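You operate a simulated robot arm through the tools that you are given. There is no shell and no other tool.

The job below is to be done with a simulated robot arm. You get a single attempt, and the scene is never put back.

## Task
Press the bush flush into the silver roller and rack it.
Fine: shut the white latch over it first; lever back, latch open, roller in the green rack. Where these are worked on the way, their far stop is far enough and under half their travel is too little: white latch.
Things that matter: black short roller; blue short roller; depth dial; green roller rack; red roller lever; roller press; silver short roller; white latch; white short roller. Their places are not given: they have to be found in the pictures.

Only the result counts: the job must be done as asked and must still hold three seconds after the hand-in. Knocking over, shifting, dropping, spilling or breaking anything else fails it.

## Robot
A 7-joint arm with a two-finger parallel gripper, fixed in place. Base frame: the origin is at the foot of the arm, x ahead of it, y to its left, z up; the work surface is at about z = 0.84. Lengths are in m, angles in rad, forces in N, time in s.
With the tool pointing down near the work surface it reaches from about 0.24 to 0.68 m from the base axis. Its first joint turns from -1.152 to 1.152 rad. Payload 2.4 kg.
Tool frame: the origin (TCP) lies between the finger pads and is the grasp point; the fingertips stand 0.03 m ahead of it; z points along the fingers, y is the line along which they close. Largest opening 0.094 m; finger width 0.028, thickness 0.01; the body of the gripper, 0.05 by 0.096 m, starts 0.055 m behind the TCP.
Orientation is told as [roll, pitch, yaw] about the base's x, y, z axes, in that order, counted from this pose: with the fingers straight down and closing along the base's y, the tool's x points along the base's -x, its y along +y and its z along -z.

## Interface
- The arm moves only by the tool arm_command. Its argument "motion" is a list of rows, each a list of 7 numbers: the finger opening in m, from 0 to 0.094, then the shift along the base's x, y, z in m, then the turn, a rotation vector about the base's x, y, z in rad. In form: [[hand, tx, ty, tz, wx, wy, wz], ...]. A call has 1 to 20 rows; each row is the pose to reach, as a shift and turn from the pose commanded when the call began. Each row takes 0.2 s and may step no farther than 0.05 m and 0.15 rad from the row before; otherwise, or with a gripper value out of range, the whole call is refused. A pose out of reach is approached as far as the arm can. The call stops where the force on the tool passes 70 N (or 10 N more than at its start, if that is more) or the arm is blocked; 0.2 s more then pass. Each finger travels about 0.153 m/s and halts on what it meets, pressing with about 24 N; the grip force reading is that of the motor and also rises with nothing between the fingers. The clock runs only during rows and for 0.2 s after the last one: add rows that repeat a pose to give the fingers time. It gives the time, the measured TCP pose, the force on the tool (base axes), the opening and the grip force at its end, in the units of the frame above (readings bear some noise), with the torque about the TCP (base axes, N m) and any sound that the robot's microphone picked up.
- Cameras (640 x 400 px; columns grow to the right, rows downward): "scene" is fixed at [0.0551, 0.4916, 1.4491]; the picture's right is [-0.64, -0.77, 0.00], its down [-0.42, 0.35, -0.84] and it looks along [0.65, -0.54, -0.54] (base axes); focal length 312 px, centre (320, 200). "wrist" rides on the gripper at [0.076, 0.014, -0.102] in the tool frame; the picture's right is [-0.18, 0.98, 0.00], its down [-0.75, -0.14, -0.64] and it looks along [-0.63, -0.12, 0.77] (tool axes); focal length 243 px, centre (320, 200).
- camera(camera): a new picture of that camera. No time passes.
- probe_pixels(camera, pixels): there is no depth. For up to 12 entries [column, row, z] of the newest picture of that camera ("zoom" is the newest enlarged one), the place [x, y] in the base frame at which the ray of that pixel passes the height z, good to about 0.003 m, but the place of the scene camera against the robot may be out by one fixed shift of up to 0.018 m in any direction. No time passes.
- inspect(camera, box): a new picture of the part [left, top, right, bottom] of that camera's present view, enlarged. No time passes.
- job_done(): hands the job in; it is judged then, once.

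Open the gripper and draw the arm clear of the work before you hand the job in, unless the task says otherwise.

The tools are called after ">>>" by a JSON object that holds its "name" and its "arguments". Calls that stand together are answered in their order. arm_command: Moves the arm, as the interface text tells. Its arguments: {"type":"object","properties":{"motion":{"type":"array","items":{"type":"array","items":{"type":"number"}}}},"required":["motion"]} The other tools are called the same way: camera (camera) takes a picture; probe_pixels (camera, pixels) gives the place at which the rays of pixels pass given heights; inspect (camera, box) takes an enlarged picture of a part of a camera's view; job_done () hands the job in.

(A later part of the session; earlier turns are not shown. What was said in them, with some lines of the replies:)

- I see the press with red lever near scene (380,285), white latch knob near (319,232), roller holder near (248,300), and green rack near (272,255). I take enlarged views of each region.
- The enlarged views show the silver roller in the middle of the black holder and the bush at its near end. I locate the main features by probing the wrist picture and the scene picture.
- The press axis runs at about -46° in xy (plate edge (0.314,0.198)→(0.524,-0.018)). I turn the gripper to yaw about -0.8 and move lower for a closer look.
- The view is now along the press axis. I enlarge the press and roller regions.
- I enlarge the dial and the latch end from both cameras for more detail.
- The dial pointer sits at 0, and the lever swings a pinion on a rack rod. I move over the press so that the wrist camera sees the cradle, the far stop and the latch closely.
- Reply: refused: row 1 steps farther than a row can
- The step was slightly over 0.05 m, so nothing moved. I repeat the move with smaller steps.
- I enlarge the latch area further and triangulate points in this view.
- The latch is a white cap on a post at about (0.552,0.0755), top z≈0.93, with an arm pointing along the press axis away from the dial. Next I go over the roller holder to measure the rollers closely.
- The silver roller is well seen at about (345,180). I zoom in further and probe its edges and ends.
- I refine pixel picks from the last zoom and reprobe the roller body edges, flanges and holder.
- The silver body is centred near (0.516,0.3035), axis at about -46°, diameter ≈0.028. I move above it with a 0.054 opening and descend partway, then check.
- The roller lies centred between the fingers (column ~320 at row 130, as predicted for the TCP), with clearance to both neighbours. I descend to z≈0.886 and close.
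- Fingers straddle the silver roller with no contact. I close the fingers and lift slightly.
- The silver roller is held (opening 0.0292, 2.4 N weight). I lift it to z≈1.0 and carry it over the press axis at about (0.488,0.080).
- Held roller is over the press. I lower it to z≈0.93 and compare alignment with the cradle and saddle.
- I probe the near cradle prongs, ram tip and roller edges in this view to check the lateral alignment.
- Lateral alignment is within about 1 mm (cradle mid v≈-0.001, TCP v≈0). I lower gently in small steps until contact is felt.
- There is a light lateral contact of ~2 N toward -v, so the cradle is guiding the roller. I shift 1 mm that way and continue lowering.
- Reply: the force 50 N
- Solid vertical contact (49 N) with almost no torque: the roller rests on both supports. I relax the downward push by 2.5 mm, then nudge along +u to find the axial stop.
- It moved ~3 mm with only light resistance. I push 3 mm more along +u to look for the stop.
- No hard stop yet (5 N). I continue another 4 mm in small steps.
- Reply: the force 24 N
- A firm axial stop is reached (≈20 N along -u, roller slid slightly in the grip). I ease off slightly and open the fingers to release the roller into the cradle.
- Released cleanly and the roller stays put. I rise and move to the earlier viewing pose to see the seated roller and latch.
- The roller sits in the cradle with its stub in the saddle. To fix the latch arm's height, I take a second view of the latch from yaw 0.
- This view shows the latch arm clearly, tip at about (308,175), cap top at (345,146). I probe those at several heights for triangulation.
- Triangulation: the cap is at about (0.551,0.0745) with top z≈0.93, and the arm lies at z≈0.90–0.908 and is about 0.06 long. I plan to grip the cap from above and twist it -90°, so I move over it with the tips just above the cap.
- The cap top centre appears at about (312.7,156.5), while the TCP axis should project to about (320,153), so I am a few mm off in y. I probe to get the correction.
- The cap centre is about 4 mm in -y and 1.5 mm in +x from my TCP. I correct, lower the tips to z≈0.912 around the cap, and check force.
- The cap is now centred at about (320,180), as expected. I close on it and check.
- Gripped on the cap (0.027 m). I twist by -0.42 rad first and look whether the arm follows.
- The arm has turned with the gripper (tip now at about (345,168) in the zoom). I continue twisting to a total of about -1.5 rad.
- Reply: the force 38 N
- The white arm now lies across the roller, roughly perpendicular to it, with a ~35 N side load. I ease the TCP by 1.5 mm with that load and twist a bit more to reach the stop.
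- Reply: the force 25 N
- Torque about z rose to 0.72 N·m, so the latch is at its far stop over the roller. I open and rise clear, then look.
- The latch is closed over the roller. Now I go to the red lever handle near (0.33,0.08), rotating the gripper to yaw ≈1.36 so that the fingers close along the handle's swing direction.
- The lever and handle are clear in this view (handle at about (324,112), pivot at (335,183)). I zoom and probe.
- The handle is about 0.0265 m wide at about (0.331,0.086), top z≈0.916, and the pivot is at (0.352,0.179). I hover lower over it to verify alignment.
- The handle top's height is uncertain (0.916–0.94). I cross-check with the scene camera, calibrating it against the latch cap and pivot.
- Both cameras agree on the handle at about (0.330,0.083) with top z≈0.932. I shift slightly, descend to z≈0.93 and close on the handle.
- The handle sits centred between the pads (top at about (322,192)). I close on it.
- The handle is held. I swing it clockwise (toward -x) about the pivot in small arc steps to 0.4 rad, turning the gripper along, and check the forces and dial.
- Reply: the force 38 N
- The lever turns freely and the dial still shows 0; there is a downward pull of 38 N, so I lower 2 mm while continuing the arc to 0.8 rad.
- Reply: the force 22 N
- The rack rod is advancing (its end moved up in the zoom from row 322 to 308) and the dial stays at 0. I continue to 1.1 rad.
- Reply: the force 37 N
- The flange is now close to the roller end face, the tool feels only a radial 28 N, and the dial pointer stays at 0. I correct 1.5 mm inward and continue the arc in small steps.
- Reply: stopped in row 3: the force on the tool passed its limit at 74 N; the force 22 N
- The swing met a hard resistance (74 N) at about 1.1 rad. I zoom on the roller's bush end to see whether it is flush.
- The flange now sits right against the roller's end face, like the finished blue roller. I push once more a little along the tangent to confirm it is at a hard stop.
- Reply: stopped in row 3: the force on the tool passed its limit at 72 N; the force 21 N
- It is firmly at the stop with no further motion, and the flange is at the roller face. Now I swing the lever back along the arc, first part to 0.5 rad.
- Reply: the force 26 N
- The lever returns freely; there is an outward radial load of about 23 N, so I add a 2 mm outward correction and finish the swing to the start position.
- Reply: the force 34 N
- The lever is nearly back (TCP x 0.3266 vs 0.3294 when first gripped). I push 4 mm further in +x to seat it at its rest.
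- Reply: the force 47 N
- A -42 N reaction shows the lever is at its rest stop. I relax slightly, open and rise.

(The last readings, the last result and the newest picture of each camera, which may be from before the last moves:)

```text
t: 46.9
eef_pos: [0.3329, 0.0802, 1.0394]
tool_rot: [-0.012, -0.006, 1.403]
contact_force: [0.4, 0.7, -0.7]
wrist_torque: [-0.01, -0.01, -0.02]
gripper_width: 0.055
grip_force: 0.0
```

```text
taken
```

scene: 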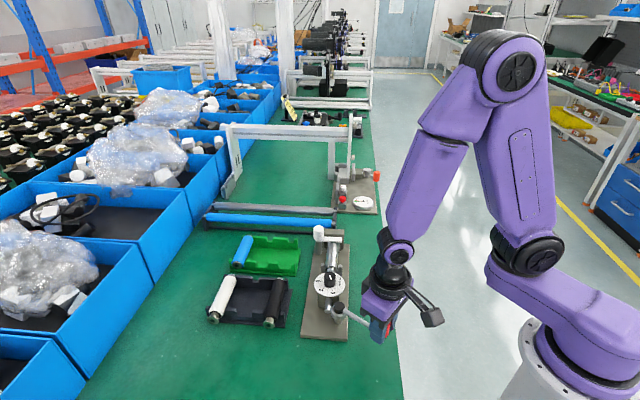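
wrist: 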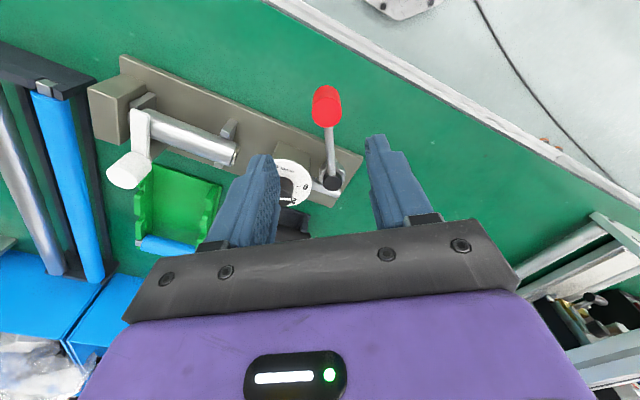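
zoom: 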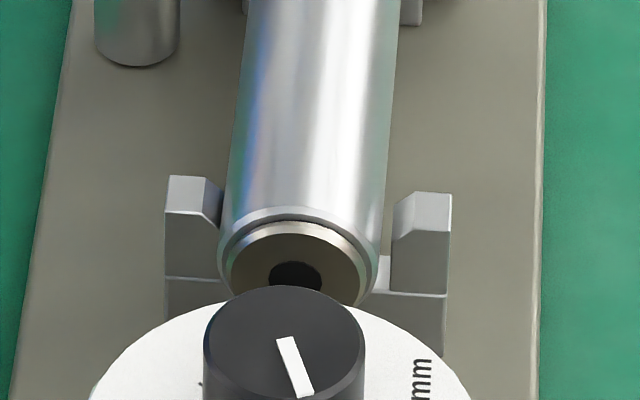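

The bush is fully flush and the lever is back at its original place (about (380,285)). I correct a small tilt, then fly back to the latch cap with yaw about -1.55.

>>> {"name": "arm_command", "arguments": {"motion": [[0.06, 0, 0, 0, -0.0039, 0.0128, 0], [0.06, 0, 0, 0, -0.0039, 0.0128, 0]]}}

>>> {"name": "arm_command", "arguments": {"motion": [[0.06, 0.011, 0, 0.0, 0, 0, -0.1475], [0.06, 0.022, 0, 0.0, 0, 0, -0.295], [0.06, 0.033, 0, 0.0, 0, 0, -0.4425], [0.06, 0.044, 0, 0.0, 0, 0, -0.59], [0.06, 0.055, 0, 0.0, 0, 0, -0.7375], [0.06, 0.066, 0, 0.0, 0, 0, -0.885], [0.06, 0.077, 0, 0.0, 0, 0, -1.0325], [0.06, 0.088, 0, 0.0, 0, 0, -1.18], [0.06, 0.099, 0, 0.0, 0, 0, -1.3275], [0.06, 0.11, 0, 0.0, 0, 0, -1.475], [0.06, 0.121, 0, 0.0, 0, 0, -1.6225], [0.06, 0.132, 0, 0.0, 0, 0, -1.77], [0.06, 0.143, 0, 0.0, 0, 0, -1.9175], [0.06, 0.154, 0, 0.0, 0, 0, -2.065], [0.06, 0.165, 0, 0.0, 0, 0, -2.2125], [0.06, 0.176, 0, 0.0, 0, 0, -2.36], [0.06, 0.187, 0, 0.0, 0, 0, -2.5075], [0.06, 0.198, -0.003, 0.0, 0, 0, -2.655], [0.06, 0.209, -0.006, -0.02, 0, 0, -2.8025], [0.06, 0.218, -0.0077, -0.04, 0, 0, -2.95]]}}

>>> {"name": "camera", "arguments": {"camera": "wrist"}}

>>> {"name": "inspect", "arguments": {"camera": "wrist", "box": [230, 80, 420, 250]}}

```text
t: 47.5
eef_pos: [0.3343, 0.0806, 1.0403]
tool_rot: [0.001, -0.001, 1.403]
contact_force: [-0.4, 0.0, 0.0]
wrist_torque: [-0.02, -0.01, -0.02]
gripper_width: 0.06
grip_force: 0.0
```

```text
t: 51.6
eef_pos: [0.5506, 0.0735, 1.0001]
tool_rot: [0.0, 0.0, -1.549]
contact_force: [-0.5, 0.0, 0.2]
wrist_torque: [0.0, 0.03, 0.01]
gripper_width: 0.0598
grip_force: 0.1
```

```text
taken
```

wrist: 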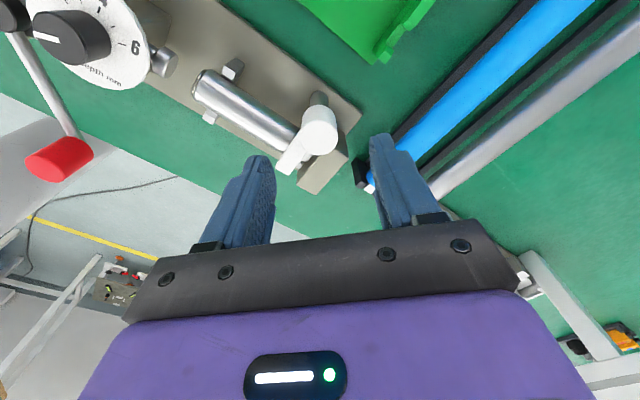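

```text
2.35 times, centred on (325, 165) of wrist
```

zoom: 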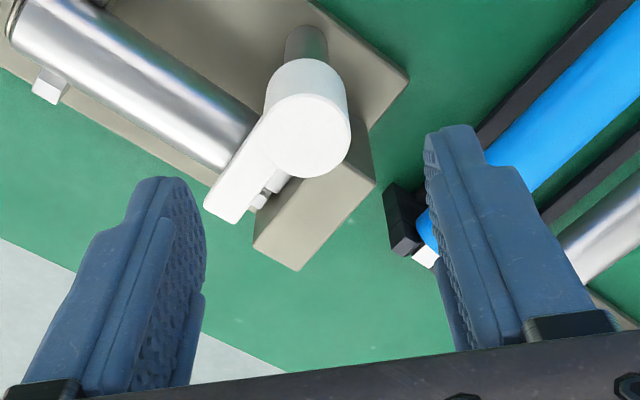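

The cap is centred (319.9,136.5) between the fingers. I descend to z≈0.942 and grip it.

>>> {"name": "arm_command", "arguments": {"motion": [[0.06, 0, -0.0012, -0.03, 0, 0, 0], [0.06, 0, -0.0012, -0.05, 0, 0, 0], [0.06, 0, -0.0012, -0.058, 0, 0, 0], [0.06, 0, -0.0012, -0.058, 0, 0, 0], [0.02, 0, -0.0012, -0.058, 0, 0, 0], [0.02, 0, -0.0012, -0.058, 0, 0, 0], [0.02, 0, -0.0012, -0.058, 0, 0, 0]]}}

>>> {"name": "inspect", "arguments": {"camera": "wrist", "box": [230, 80, 420, 250]}}

```text
t: 53.2
eef_pos: [0.5502, 0.0727, 0.9414]
tool_rot: [-0.002, -0.003, -1.546]
contact_force: [-5.0, -0.5, -2.6]
wrist_torque: [0.13, -0.23, 0.0]
gripper_width: 0.027
grip_force: 45.0
```

```text
2.35 times, centred on (325, 165) of wrist
```

zoom: 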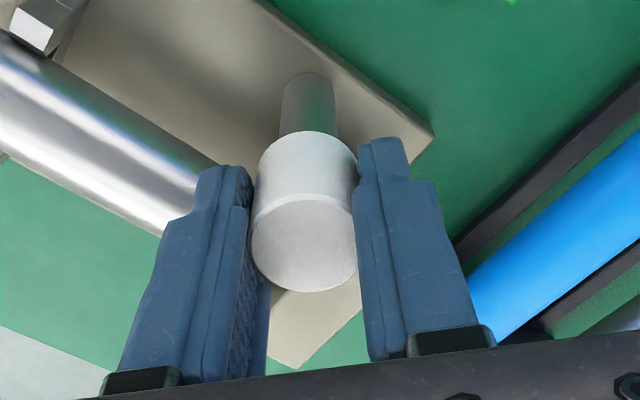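

The cap is gripped with low side forces. I twist by +1.57 rad to open the latch.

>>> {"name": "arm_command", "arguments": {"motion": [[0.02, 0, 0, 0, 0, 0, 0.13], [0.02, 0, 0, 0, 0, 0, 0.26], [0.02, 0, 0, 0, 0, 0, 0.39], [0.02, 0, 0, 0, 0, 0, 0.52], [0.02, 0, 0, 0, 0, 0, 0.65], [0.02, 0, 0, 0, 0, 0, 0.78], [0.02, 0, 0, 0, 0, 0, 0.91], [0.02, 0, 0, 0, 0, 0, 1.04], [0.02, 0, 0, 0, 0, 0, 1.17], [0.02, 0, 0, 0, 0, 0, 1.3], [0.02, 0, 0, 0, 0, 0, 1.43], [0.02, 0, 0, 0, 0, 0, 1.56], [0.02, 0, 0, 0, 0, 0, 1.6], [0.02, 0, 0, 0, 0, 0, 1.6]]}}

>>> {"name": "inspect", "arguments": {"camera": "wrist", "box": [230, 80, 420, 250]}}

>>> {"name": "inspect", "arguments": {"camera": "scene", "box": [280, 190, 370, 280]}}

```text
t: 56.2
eef_pos: [0.5504, 0.0721, 0.9422]
tool_rot: [0.0, 0.0, 0.055]
contact_force: [-5.6, -1.8, -15.4]
wrist_torque: [0.05, 0.42, -0.72]
gripper_width: 0.0272
grip_force: 44.5
```

```text
2.35 times, centred on (325, 165) of wrist
```

zoom: 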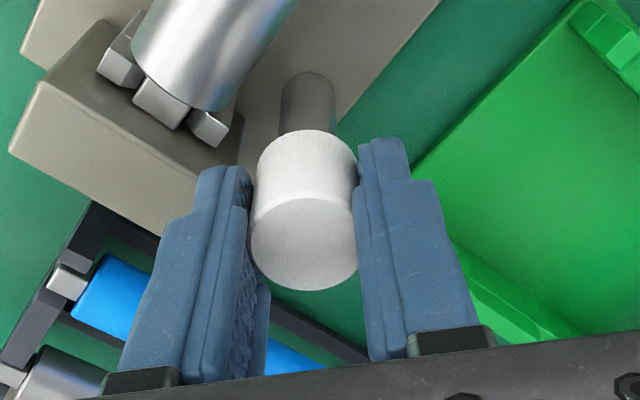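

```text
4.44 times, centred on (325, 235) of scene
```

zoom: 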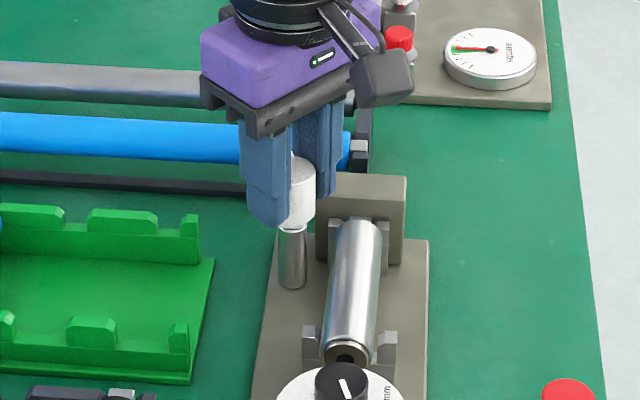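

Torque -0.72 N·m shows the latch is at its open stop. I release, rise, then turn back to yaw -0.8 over the press to view.

>>> {"name": "arm_command", "arguments": {"motion": [[0.04, 0, 0, 0, 0, 0, 0], [0.06, 0, 0, 0, 0, 0, 0], [0.06, 0, 0, 0, 0, 0, 0], [0.06, 0, 0, 0.04, 0, 0, 0], [0.06, 0, 0, 0.08, 0, 0, 0], [0.06, -0.013, 0.006, 0.08, 0, 0, -0.143], [0.06, -0.027, 0.012, 0.08, 0, 0, -0.286], [0.06, -0.041, 0.018, 0.08, 0, 0, -0.429], [0.06, -0.055, 0.024, 0.08, 0, 0, -0.572], [0.06, -0.069, 0.031, 0.08, 0, 0, -0.715], [0.06, -0.082, 0.042, 0.08, 0, 0, -0.857], [0.06, -0.082, 0.042, 0.08, 0, 0, -0.857]]}}

>>> {"name": "camera", "arguments": {"camera": "wrist"}}

>>> {"name": "inspect", "arguments": {"camera": "scene", "box": [190, 200, 400, 340]}}

```text
t: 58.9
eef_pos: [0.4696, 0.1132, 1.0223]
tool_rot: [-0.001, -0.001, -0.804]
contact_force: [-0.1, -0.2, 1.3]
wrist_torque: [0.02, 0.03, 0.01]
gripper_width: 0.0599
grip_force: 0.1
```

```text
taken
```

wrist: 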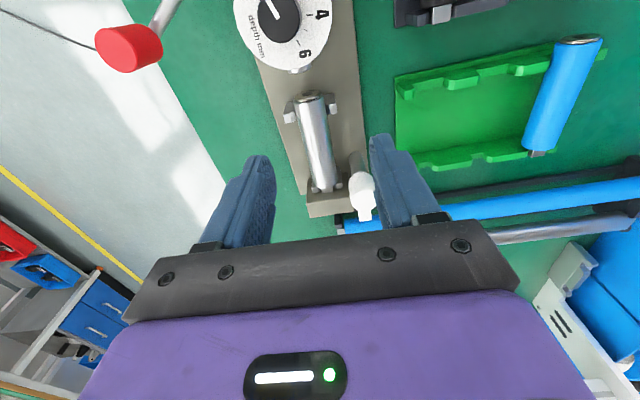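

```text
2.86 times, centred on (295, 270) of scene
```

zoom: 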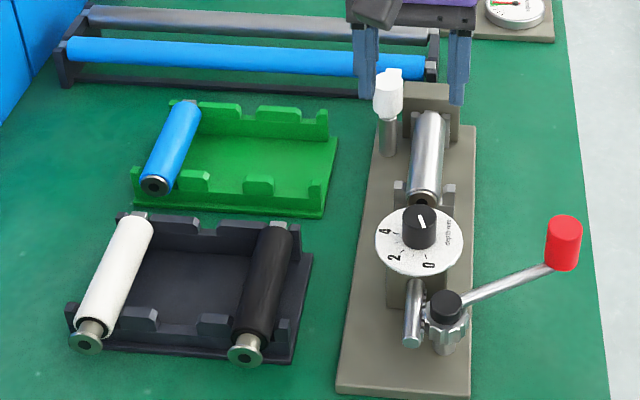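

The latch is open, the lever is back and the bush is flush. I zoom on the green rack to measure its slots.

>>> {"name": "inspect", "arguments": {"camera": "wrist", "box": [380, 20, 620, 190]}}

>>> {"name": "inspect", "arguments": {"camera": "scene", "box": [225, 225, 310, 285]}}

```text
2.35 times, centred on (500, 105) of wrist
```

zoom: 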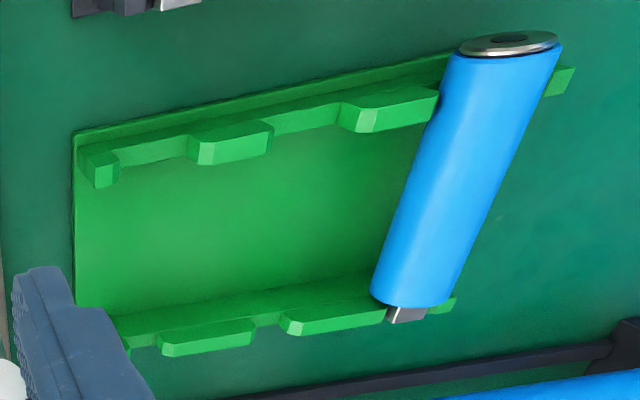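

```text
6.67 times, centred on (268, 255) of scene
```

zoom: 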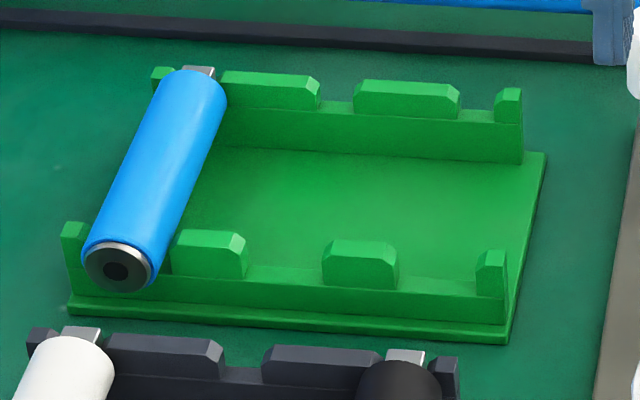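

The green rack has the blue roller in one end slot, and the middle and the press-side slots are free. I move over it for a closer measuring view.

>>> {"name": "arm_command", "arguments": {"motion": [[0.06, 0.02, 0.036, 0, 0, 0, 0], [0.06, 0.04, 0.071, 0, 0, 0, 0], [0.06, 0.06, 0.107, 0, 0, 0, 0], [0.06, 0.06, 0.107, 0, 0, 0, 0]]}}

>>> {"name": "camera", "arguments": {"camera": "wrist"}}

>>> {"name": "inspect", "arguments": {"camera": "wrist", "box": [240, 60, 440, 240]}}

```text
t: 59.9
eef_pos: [0.5291, 0.2222, 1.0202]
tool_rot: [0.001, -0.003, -0.803]
contact_force: [-0.6, -0.5, 1.4]
wrist_torque: [0.01, 0.01, -0.01]
gripper_width: 0.06
grip_force: 0.1
```

```text
taken
```

wrist: 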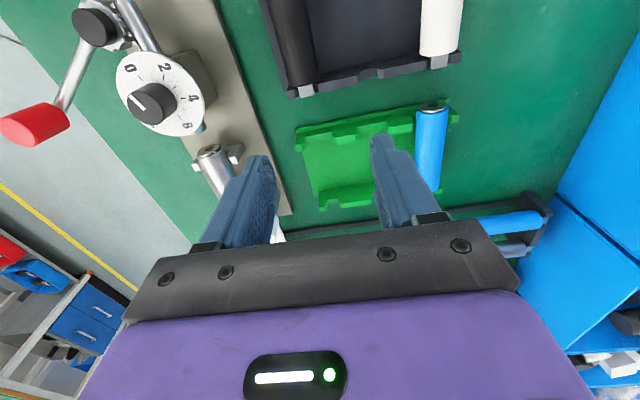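

```text
2.22 times, centred on (340, 150) of wrist
```

zoom: 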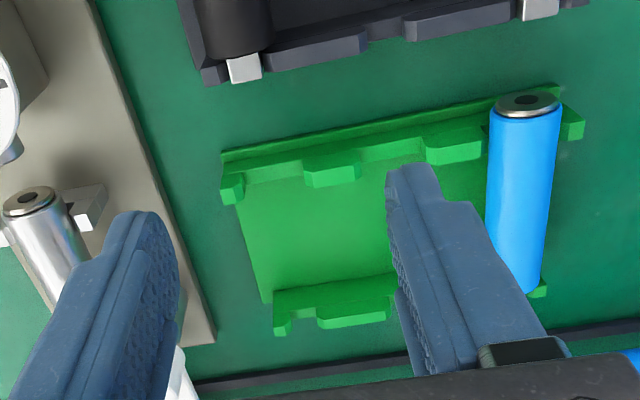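

The press-side slot (left in this view) is fully visible. I open the fingers for a clearer view and enlarge the slots.

>>> {"name": "arm_command", "arguments": {"motion": [[0.094, 0, 0, 0, 0, 0, 0], [0.094, 0, 0, 0, 0, 0, 0]]}}

>>> {"name": "camera", "arguments": {"camera": "wrist"}}

>>> {"name": "inspect", "arguments": {"camera": "wrist", "box": [280, 90, 470, 230]}}

```text
t: 60.5
eef_pos: [0.5289, 0.2223, 1.0211]
tool_rot: [0.001, -0.001, -0.804]
contact_force: [0.8, 0.6, -0.4]
wrist_torque: [-0.01, 0.01, -0.02]
gripper_width: 0.0941
grip_force: 0.1
```

```text
taken
```

wrist: 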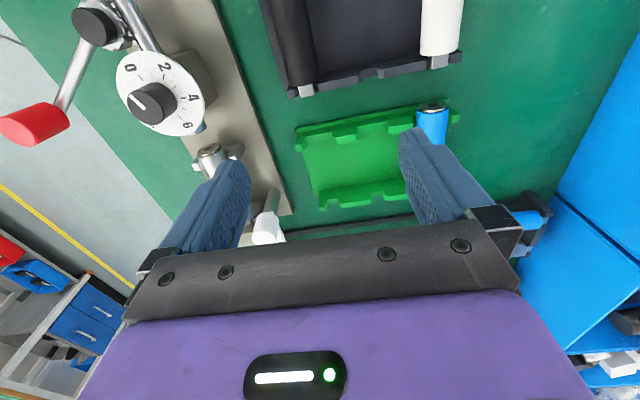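

```text
2.86 times, centred on (375, 160) of wrist
```

zoom: 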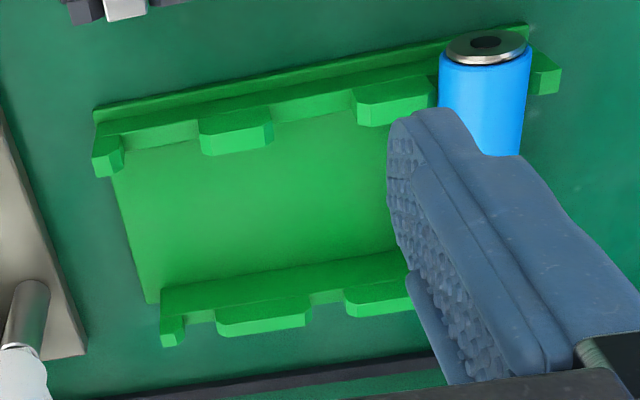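

Both free slots are visible: the middle one spans about columns 358–387 at the front rail and 372–384 at the back rail. I probe their edges.

>>> {"name": "probe_pixels", "arguments": {"camera": "wrist", "pixels": [[358.2, 140.8, 0.875], [387.9, 132.7, 0.875], [371.9, 203.7, 0.875], [383.7, 199, 0.875], [305.8, 147.8, 0.875], [334.1, 142.5, 0.875], [327.1, 209, 0.875], [339.3, 206.5, 0.875], [432, 105.5, 0.88], [432, 105.5, 0.875]]}}

>>> {"name": "probe_pixels", "arguments": {"camera": "wrist", "pixels": [[358.2, 140.8, 0.885], [387.9, 132.7, 0.885], [371.9, 203.7, 0.885], [383.7, 199, 0.885], [418, 112, 0.88], [447, 110, 0.88], [210, 150, 0.885], [297.5, 126, 0.845], [326, 197, 0.845]]}}

```text
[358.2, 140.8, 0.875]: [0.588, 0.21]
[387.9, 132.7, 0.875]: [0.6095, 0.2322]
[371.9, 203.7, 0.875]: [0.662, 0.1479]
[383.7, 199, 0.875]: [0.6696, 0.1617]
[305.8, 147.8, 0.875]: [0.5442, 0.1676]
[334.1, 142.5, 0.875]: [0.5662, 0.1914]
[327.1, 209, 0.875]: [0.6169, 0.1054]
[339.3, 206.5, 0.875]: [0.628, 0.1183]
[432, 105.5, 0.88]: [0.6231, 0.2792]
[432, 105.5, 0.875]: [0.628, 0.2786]
```

```text
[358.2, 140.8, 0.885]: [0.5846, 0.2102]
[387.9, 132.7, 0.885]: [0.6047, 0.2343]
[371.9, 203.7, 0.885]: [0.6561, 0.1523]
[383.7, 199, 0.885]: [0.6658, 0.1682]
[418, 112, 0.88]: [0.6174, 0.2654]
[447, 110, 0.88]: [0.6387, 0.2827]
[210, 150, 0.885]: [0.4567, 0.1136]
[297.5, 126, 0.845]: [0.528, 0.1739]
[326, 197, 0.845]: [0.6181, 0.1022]
```

Slot geometry: the press-side slot runs (0.555,0.180)→(0.6225,0.112), and by analogy with the blue roller the body mid belongs at about (0.5775,0.156). First I go back above the press to pick up the silver roller (mid about (0.493,0.074)).

>>> {"name": "arm_command", "arguments": {"motion": [[0.054, -0.009, -0.037, 0, 0, 0, 0], [0.054, -0.018, -0.074, 0, 0, 0, 0], [0.054, -0.027, -0.111, 0, 0, 0, 0], [0.054, -0.036, -0.1485, 0, 0, 0, 0], [0.054, -0.036, -0.1485, -0.04, 0, 0, 0], [0.054, -0.036, -0.1485, -0.07, 0, 0, 0], [0.054, -0.036, -0.1485, -0.07, 0, 0, 0]]}}

>>> {"name": "camera", "arguments": {"camera": "wrist"}}

>>> {"name": "inspect", "arguments": {"camera": "scene", "box": [280, 210, 380, 300]}}

```text
t: 62.0
eef_pos: [0.4925, 0.0732, 0.9503]
tool_rot: [0.0, -0.003, -0.804]
contact_force: [-0.7, 0.2, 0.2]
wrist_torque: [0.01, -0.04, 0.01]
gripper_width: 0.0539
grip_force: 0.1
```

```text
taken
```

wrist: 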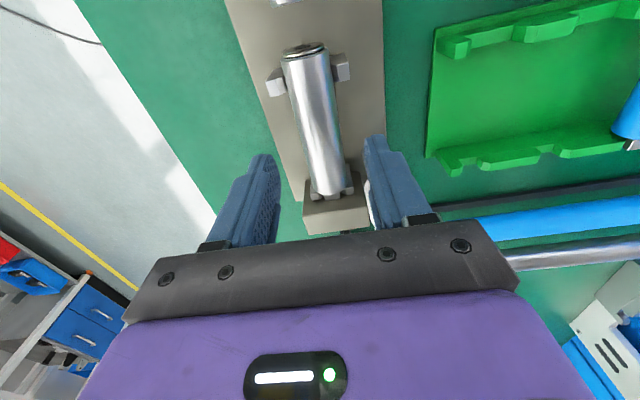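

```text
4.44 times, centred on (330, 255) of scene
```

zoom: 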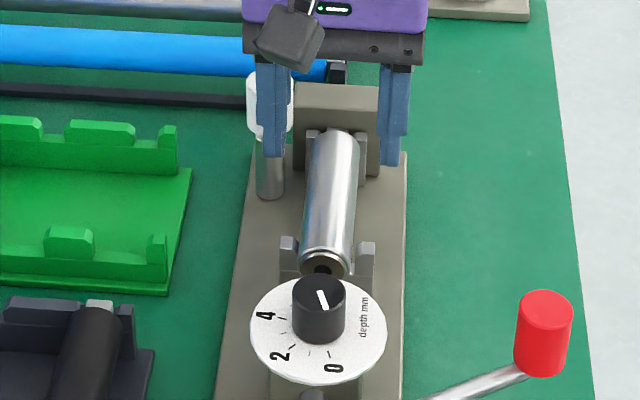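

The roller is centred between the fingers (about column 319 at row 130). I descend to z≈0.8945, grip and lift slightly.

>>> {"name": "arm_command", "arguments": {"motion": [[0.054, 0, 0, -0.03, 0, 0, 0], [0.054, 0, 0, -0.05, 0, 0, 0], [0.054, 0, 0, -0.056, 0, 0, 0], [0.054, 0, 0, -0.056, 0, 0, 0], [0.02, 0, 0, -0.056, 0, 0, 0], [0.02, 0, 0, -0.056, 0, 0, 0], [0.02, 0, 0, -0.056, 0, 0, 0]]}}

>>> {"name": "inspect", "arguments": {"camera": "wrist", "box": [200, 0, 420, 240]}}

```text
t: 63.6
eef_pos: [0.4938, 0.0733, 0.8958]
tool_rot: [0.002, -0.002, -0.803]
contact_force: [0.3, -0.1, 1.8]
wrist_torque: [-0.23, -0.1, -0.06]
gripper_width: 0.0287
grip_force: 23.5
```

```text
1.67 times, centred on (310, 120) of wrist
```

zoom: 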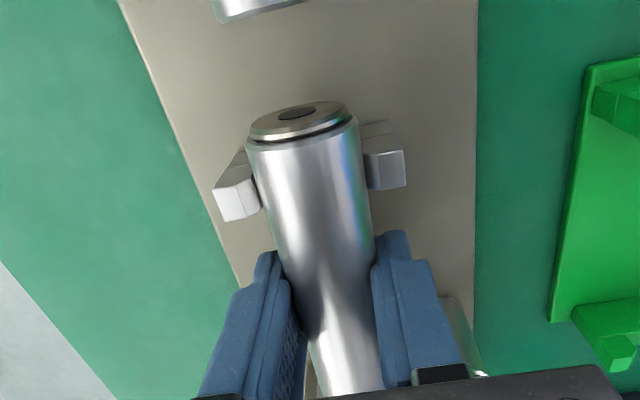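

The pressed roller is held (opening 0.0287). I lift it straight to z≈1.0 and carry it over the green rack's press-side slot.

>>> {"name": "arm_command", "arguments": {"motion": [[0.02, 0, 0, 0.015, 0, 0, 0], [0.02, 0, 0, 0.05, 0, 0, 0], [0.02, 0, 0, 0.09, 0, 0, 0], [0.02, 0, 0, 0.105, 0, 0, 0], [0.02, 0.028, 0.0277, 0.105, 0, 0, 0], [0.02, 0.056, 0.0555, 0.105, 0, 0, 0], [0.02, 0.084, 0.083, 0.105, 0, 0, 0], [0.02, 0.084, 0.083, 0.105, 0, 0, 0]]}}

>>> {"name": "camera", "arguments": {"camera": "wrist"}}

>>> {"name": "inspect", "arguments": {"camera": "scene", "box": [220, 190, 350, 300]}}

>>> {"name": "inspect", "arguments": {"camera": "wrist", "box": [230, 0, 430, 240]}}

```text
t: 65.5
eef_pos: [0.5762, 0.1568, 1.0005]
tool_rot: [-0.001, -0.003, -0.803]
contact_force: [0.3, -0.1, -2.9]
wrist_torque: [-0.03, -0.03, 0.02]
gripper_width: 0.0291
grip_force: 24.4
```

```text
taken
```

wrist: 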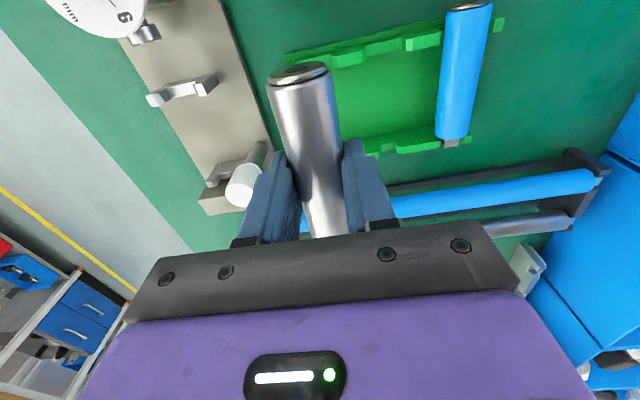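

```text
3.64 times, centred on (285, 245) of scene
```

zoom: 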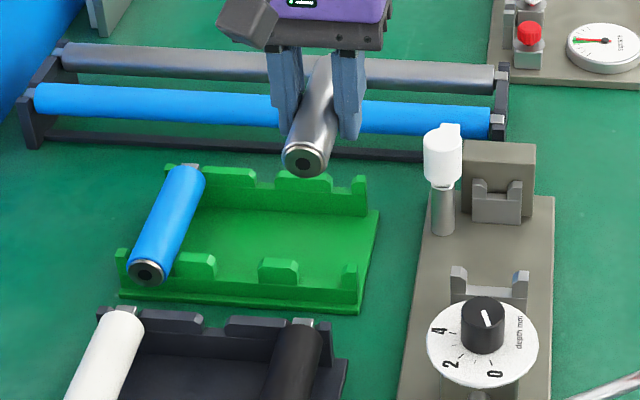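

```text
1.67 times, centred on (330, 120) of wrist
```

zoom: 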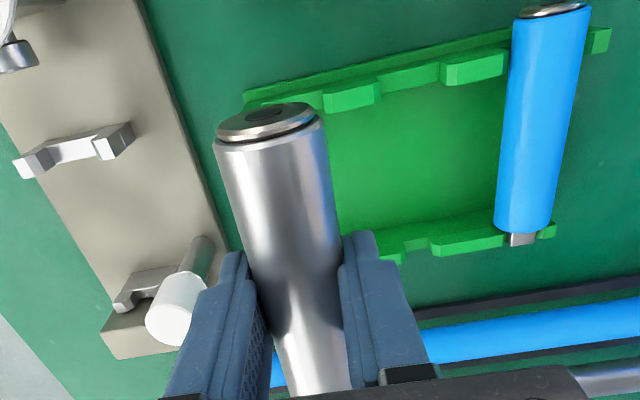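

The blue roller is now fully visible as a reference (near end about (469,6), far end about (451,138)). I probe it and the visible rack features to refine the target.

>>> {"name": "probe_pixels", "arguments": {"camera": "wrist", "pixels": [[469, 7, 0.877], [445, 11, 0.877], [492, 5, 0.877], [435, 131, 0.877], [467, 136, 0.877], [451, 138, 0.877], [454, 146, 0.877], [404, 48, 0.87], [358, 58, 0.87], [402, 151, 0.87], [388, 153, 0.87]]}}

>>> {"name": "inspect", "arguments": {"camera": "wrist", "box": [420, 0, 520, 160]}}

```text
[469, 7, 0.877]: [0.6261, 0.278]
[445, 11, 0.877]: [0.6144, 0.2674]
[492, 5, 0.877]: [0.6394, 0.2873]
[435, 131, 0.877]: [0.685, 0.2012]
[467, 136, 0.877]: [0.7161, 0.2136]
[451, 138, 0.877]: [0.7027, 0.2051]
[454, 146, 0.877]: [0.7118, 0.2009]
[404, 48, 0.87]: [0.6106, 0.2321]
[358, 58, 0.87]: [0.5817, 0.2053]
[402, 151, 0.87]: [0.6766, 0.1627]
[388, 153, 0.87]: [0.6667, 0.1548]
```

```text
2.50 times, centred on (470, 80) of wrist
```

zoom: 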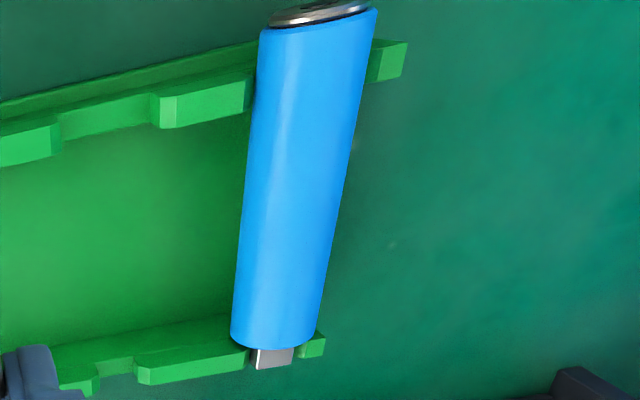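

My hover position matches the expected slot axis within about 1 mm. I lower to z≈0.92 and check with both cameras.

>>> {"name": "arm_command", "arguments": {"motion": [[0.02, 0.0008, 0.0, -0.03, 0, 0, 0], [0.02, 0.0008, 0.0, -0.06, 0, 0, 0], [0.02, 0.0008, 0.0, -0.08, 0, 0, 0], [0.02, 0.0008, 0.0, -0.08, 0, 0, 0]]}}

>>> {"name": "camera", "arguments": {"camera": "wrist"}}

>>> {"name": "inspect", "arguments": {"camera": "scene", "box": [230, 210, 330, 290]}}

>>> {"name": "inspect", "arguments": {"camera": "wrist", "box": [230, 0, 430, 240]}}

```text
t: 66.5
eef_pos: [0.5764, 0.1561, 0.9199]
tool_rot: [0.0, -0.001, -0.803]
contact_force: [0.8, 0.9, -2.6]
wrist_torque: [-0.01, 0.0, -0.02]
gripper_width: 0.0292
grip_force: 23.9
```

```text
taken
```

wrist: 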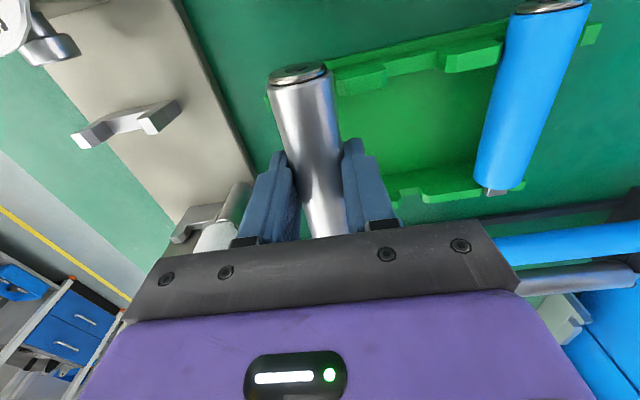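

```text
5.00 times, centred on (280, 250) of scene
```

zoom: 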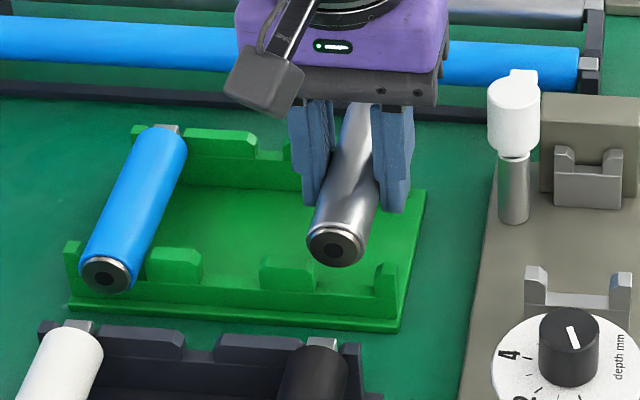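

```text
1.67 times, centred on (330, 120) of wrist
```

zoom: 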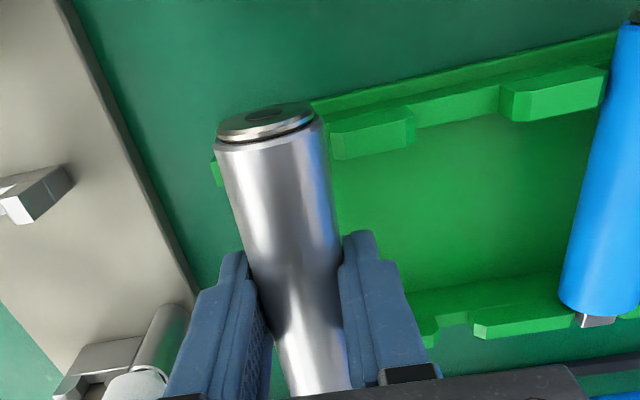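

The lateral alignment looks right; by comparison with the blue roller the silver one is about 3 mm short along +u. I shift 3 mm and lower gently toward contact.

>>> {"name": "arm_command", "arguments": {"motion": [[0.02, 0.0021, -0.0021, 0, 0, 0, 0], [0.02, 0.0021, -0.0021, -0.012, 0, 0, 0], [0.02, 0.0021, -0.0021, -0.02, 0, 0, 0], [0.02, 0.0021, -0.0021, -0.026, 0, 0, 0], [0.02, 0.0021, -0.0021, -0.026, 0, 0, 0]]}}

>>> {"name": "inspect", "arguments": {"camera": "scene", "box": [230, 210, 330, 290]}}

>>> {"name": "inspect", "arguments": {"camera": "wrist", "box": [230, 0, 430, 240]}}

```text
t: 67.7
eef_pos: [0.58, 0.1544, 0.896]
tool_rot: [0.003, -0.002, -0.801]
contact_force: [4.4, 3.6, 0.0]
wrist_torque: [-0.08, -0.16, 0.31]
gripper_width: 0.0292
grip_force: 24.3
```

```text
5.00 times, centred on (280, 250) of scene
```

zoom: 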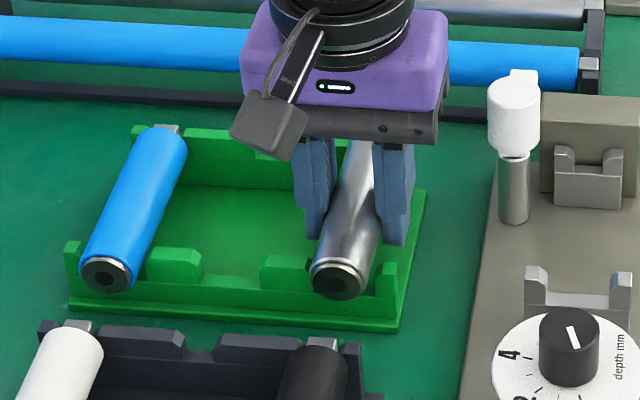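

```text
1.67 times, centred on (330, 120) of wrist
```

zoom: 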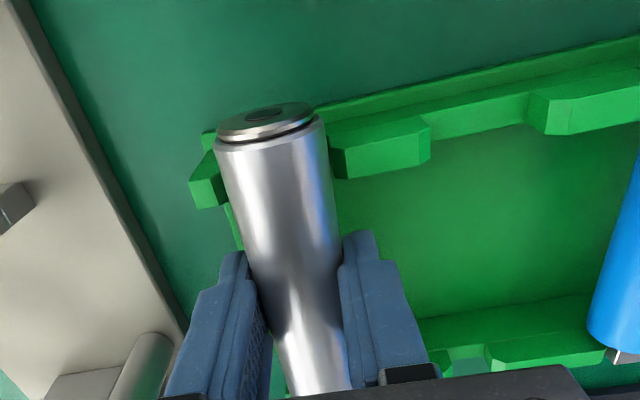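

A light 5.7 N side force acts at the far stub, pushing to +v. I rotate +0.015 rad and shift 0.7 mm toward +v, then continue lowering.

>>> {"name": "arm_command", "arguments": {"motion": [[0.02, 0.0005, 0.0005, 0, 0, 0, 0.015], [0.02, 0.0005, 0.0005, -0.003, 0, 0, 0.015], [0.02, 0.0005, 0.0005, -0.005, 0, 0, 0.015], [0.02, 0.0005, 0.0005, -0.005, 0, 0, 0.015]]}}

>>> {"name": "inspect", "arguments": {"camera": "scene", "box": [230, 210, 330, 290]}}

```text
t: 68.7
eef_pos: [0.5802, 0.155, 0.8898]
tool_rot: [-0.001, -0.002, -0.788]
contact_force: [1.4, 2.1, -0.6]
wrist_torque: [-0.02, -0.08, 0.16]
gripper_width: 0.0291
grip_force: 24.4
```

```text
5.00 times, centred on (280, 250) of scene
```

zoom: 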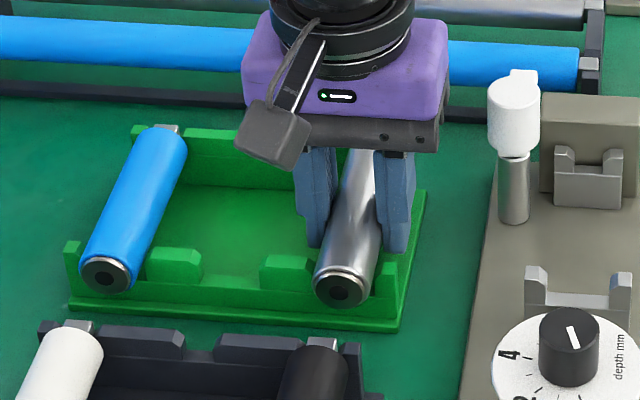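

The side force dropped to 2.5 N. I lower further in fine steps until it rests on the rails.

>>> {"name": "arm_command", "arguments": {"motion": [[0.02, 0.0003, 0.0003, -0.0015, 0, 0, 0.005], [0.02, 0.0003, 0.0003, -0.003, 0, 0, 0.005], [0.02, 0.0003, 0.0003, -0.0045, 0, 0, 0.005], [0.02, 0.0003, 0.0003, -0.0045, 0, 0, 0.005]]}}

>>> {"name": "inspect", "arguments": {"camera": "scene", "box": [230, 210, 330, 290]}}

>>> {"name": "inspect", "arguments": {"camera": "wrist", "box": [230, 0, 430, 240]}}

```text
t: 69.7
eef_pos: [0.5798, 0.1541, 0.8876]
tool_rot: [0.002, -0.002, -0.782]
contact_force: [-7.3, -3.5, 34.5]
wrist_torque: [0.05, 0.36, -0.06]
gripper_width: 0.0293
grip_force: 24.1
```

```text
5.00 times, centred on (280, 250) of scene
```

zoom: 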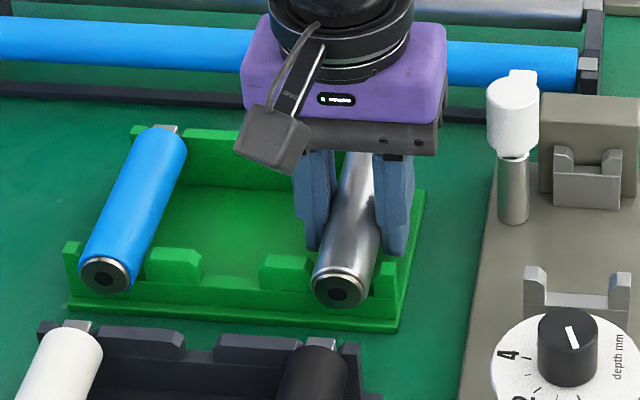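

```text
1.67 times, centred on (330, 120) of wrist
```

zoom: 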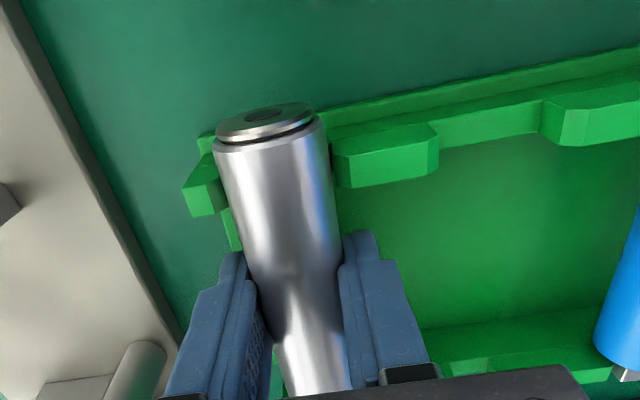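

It rests on both rails (34 N up, little torque) at z≈0.8876, matching the original holder height. I relax the push and open the fingers.

>>> {"name": "arm_command", "arguments": {"motion": [[0.02, 0, 0, 0.0015, 0, 0, 0], [0.036, 0, 0, 0.0015, 0, 0, 0], [0.05, 0, 0, 0.0015, 0, 0, 0], [0.05, 0, 0, 0.0015, 0, 0, 0]]}}

>>> {"name": "inspect", "arguments": {"camera": "scene", "box": [230, 210, 330, 290]}}

>>> {"name": "inspect", "arguments": {"camera": "wrist", "box": [230, 0, 430, 240]}}

```text
t: 70.7
eef_pos: [0.5804, 0.1547, 0.8856]
tool_rot: [0.0, -0.002, -0.784]
contact_force: [-0.1, -0.3, 0.0]
wrist_torque: [0.01, -0.02, 0.01]
gripper_width: 0.0499
grip_force: 0.1
```

```text
5.00 times, centred on (280, 250) of scene
```

zoom: 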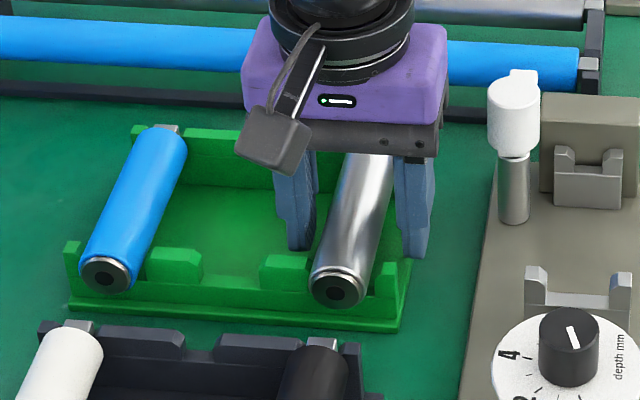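

```text
1.67 times, centred on (330, 120) of wrist
```

zoom: 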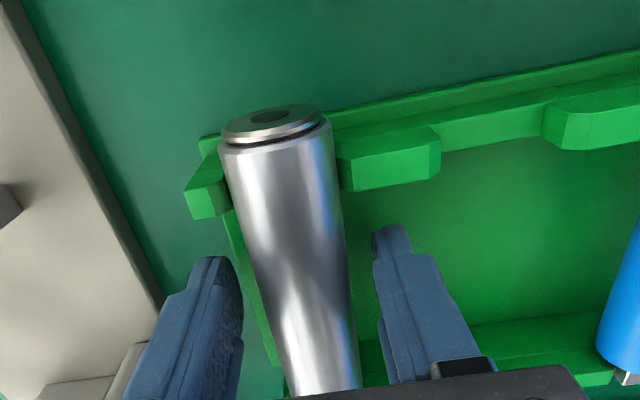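

The roller stays in the rack. I rise straight up and draw back to view the result.

>>> {"name": "arm_command", "arguments": {"motion": [[0.05, 0, 0, 0.03, 0, 0, 0], [0.05, 0, 0, 0.07, 0, 0, 0], [0.05, 0, 0, 0.11, 0, 0, 0], [0.05, -0.02, 0.02, 0.14, 0, 0, 0], [0.05, -0.045, 0.045, 0.16, 0, 0, 0], [0.05, -0.07, 0.07, 0.17, 0, 0, 0], [0.05, -0.07, 0.07, 0.17, 0, 0, 0]]}}

>>> {"name": "camera", "arguments": {"camera": "scene"}}

>>> {"name": "camera", "arguments": {"camera": "wrist"}}

>>> {"name": "inspect", "arguments": {"camera": "scene", "box": [225, 220, 325, 300]}}

>>> {"name": "inspect", "arguments": {"camera": "wrist", "box": [250, 90, 450, 240]}}

```text
t: 72.2
eef_pos: [0.5102, 0.2249, 1.0585]
tool_rot: [-0.002, -0.002, -0.784]
contact_force: [-0.3, 1.1, -0.6]
wrist_torque: [0.0, -0.01, 0.01]
gripper_width: 0.0498
grip_force: 0.0
```

```text
taken
```

scene: 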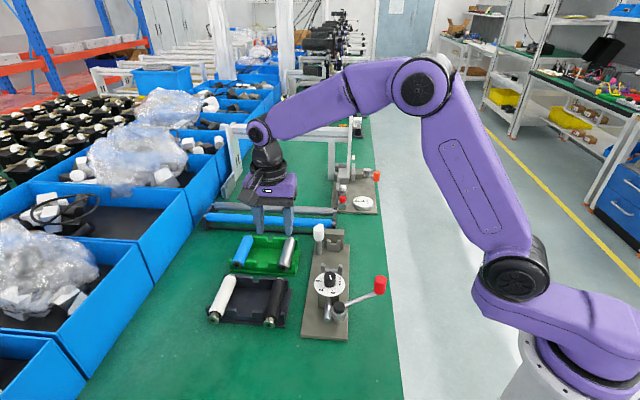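

```text
taken
```

wrist: 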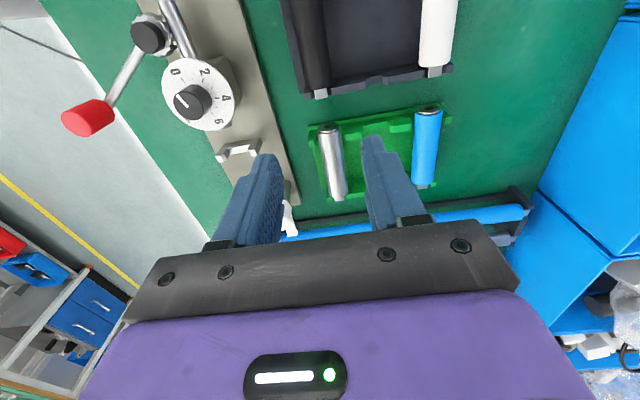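

```text
5.00 times, centred on (275, 260) of scene
```

zoom: 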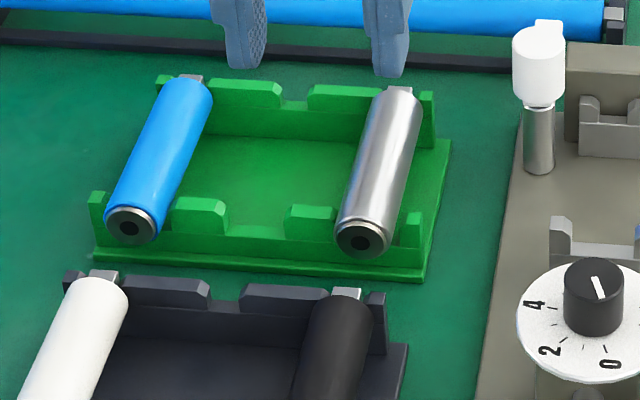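

```text
2.67 times, centred on (350, 165) of wrist
```

zoom: 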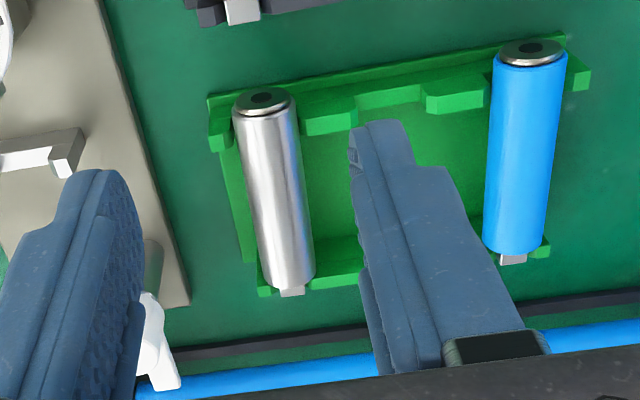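

The silver roller sits in the green rack level with the blue one, the latch is open and the lever is back. I open the gripper and draw the arm well clear.

>>> {"name": "arm_command", "arguments": {"motion": [[0.07, -0.02, 0.0, 0.03, 0, 0, 0], [0.094, -0.04, 0.0, 0.06, 0, 0, 0], [0.094, -0.06, 0.0, 0.09, 0, 0, 0], [0.094, -0.08, 0.0, 0.12, 0, 0, 0], [0.094, -0.1, -0.0, 0.14, 0, 0, 0], [0.094, -0.1, 0, 0.14, 0, 0, 0]]}}

>>> {"name": "inspect", "arguments": {"camera": "scene", "box": [190, 200, 400, 350]}}

```text
t: 73.7
eef_pos: [0.4093, 0.2236, 1.1957]
tool_rot: [0.001, -0.002, -0.785]
contact_force: [0.5, -0.6, 0.5]
wrist_torque: [0.03, -0.05, 0.02]
gripper_width: 0.0942
grip_force: 0.1
```

```text
2.67 times, centred on (295, 275) of scene
```

zoom: 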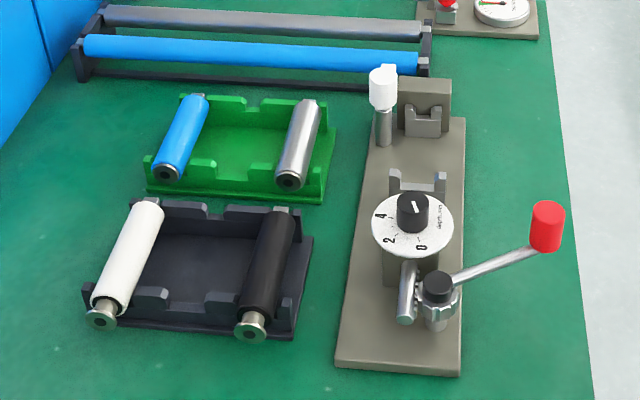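

The final picture shows the silver roller with its bush flush in the green rack at about (300,145) of the zoom. The latch is open, the lever is in its original place, and everything else is unmoved, so I hand in.

>>> {"name": "job_done", "arguments": {}}

```text
The job is handed in.
```

The silver roller's bush is pressed flush and the roller is in the green rack, in the slot nearest the press. I handed the job in; no verdict came back with it.

- **Pressing:** I seated the roller in the press and shut the white latch to its far stop over it. I then swung the red lever until it stopped hard, pushing past the 70 N limit twice with no further movement. Afterwards the camera showed the bush flange against the roller's end face, like the finished blue roller.
- **Lever and latch:** The lever is back against its rest stop. The latch is turned back to its open stop.
- **Racking:** The roller rests on both rails of the rack, level with the blue one.
- **Everything else:** The white and black rollers look unmoved in the final picture, and the depth dial still reads 0. The gripper is open and the arm is drawn clear.
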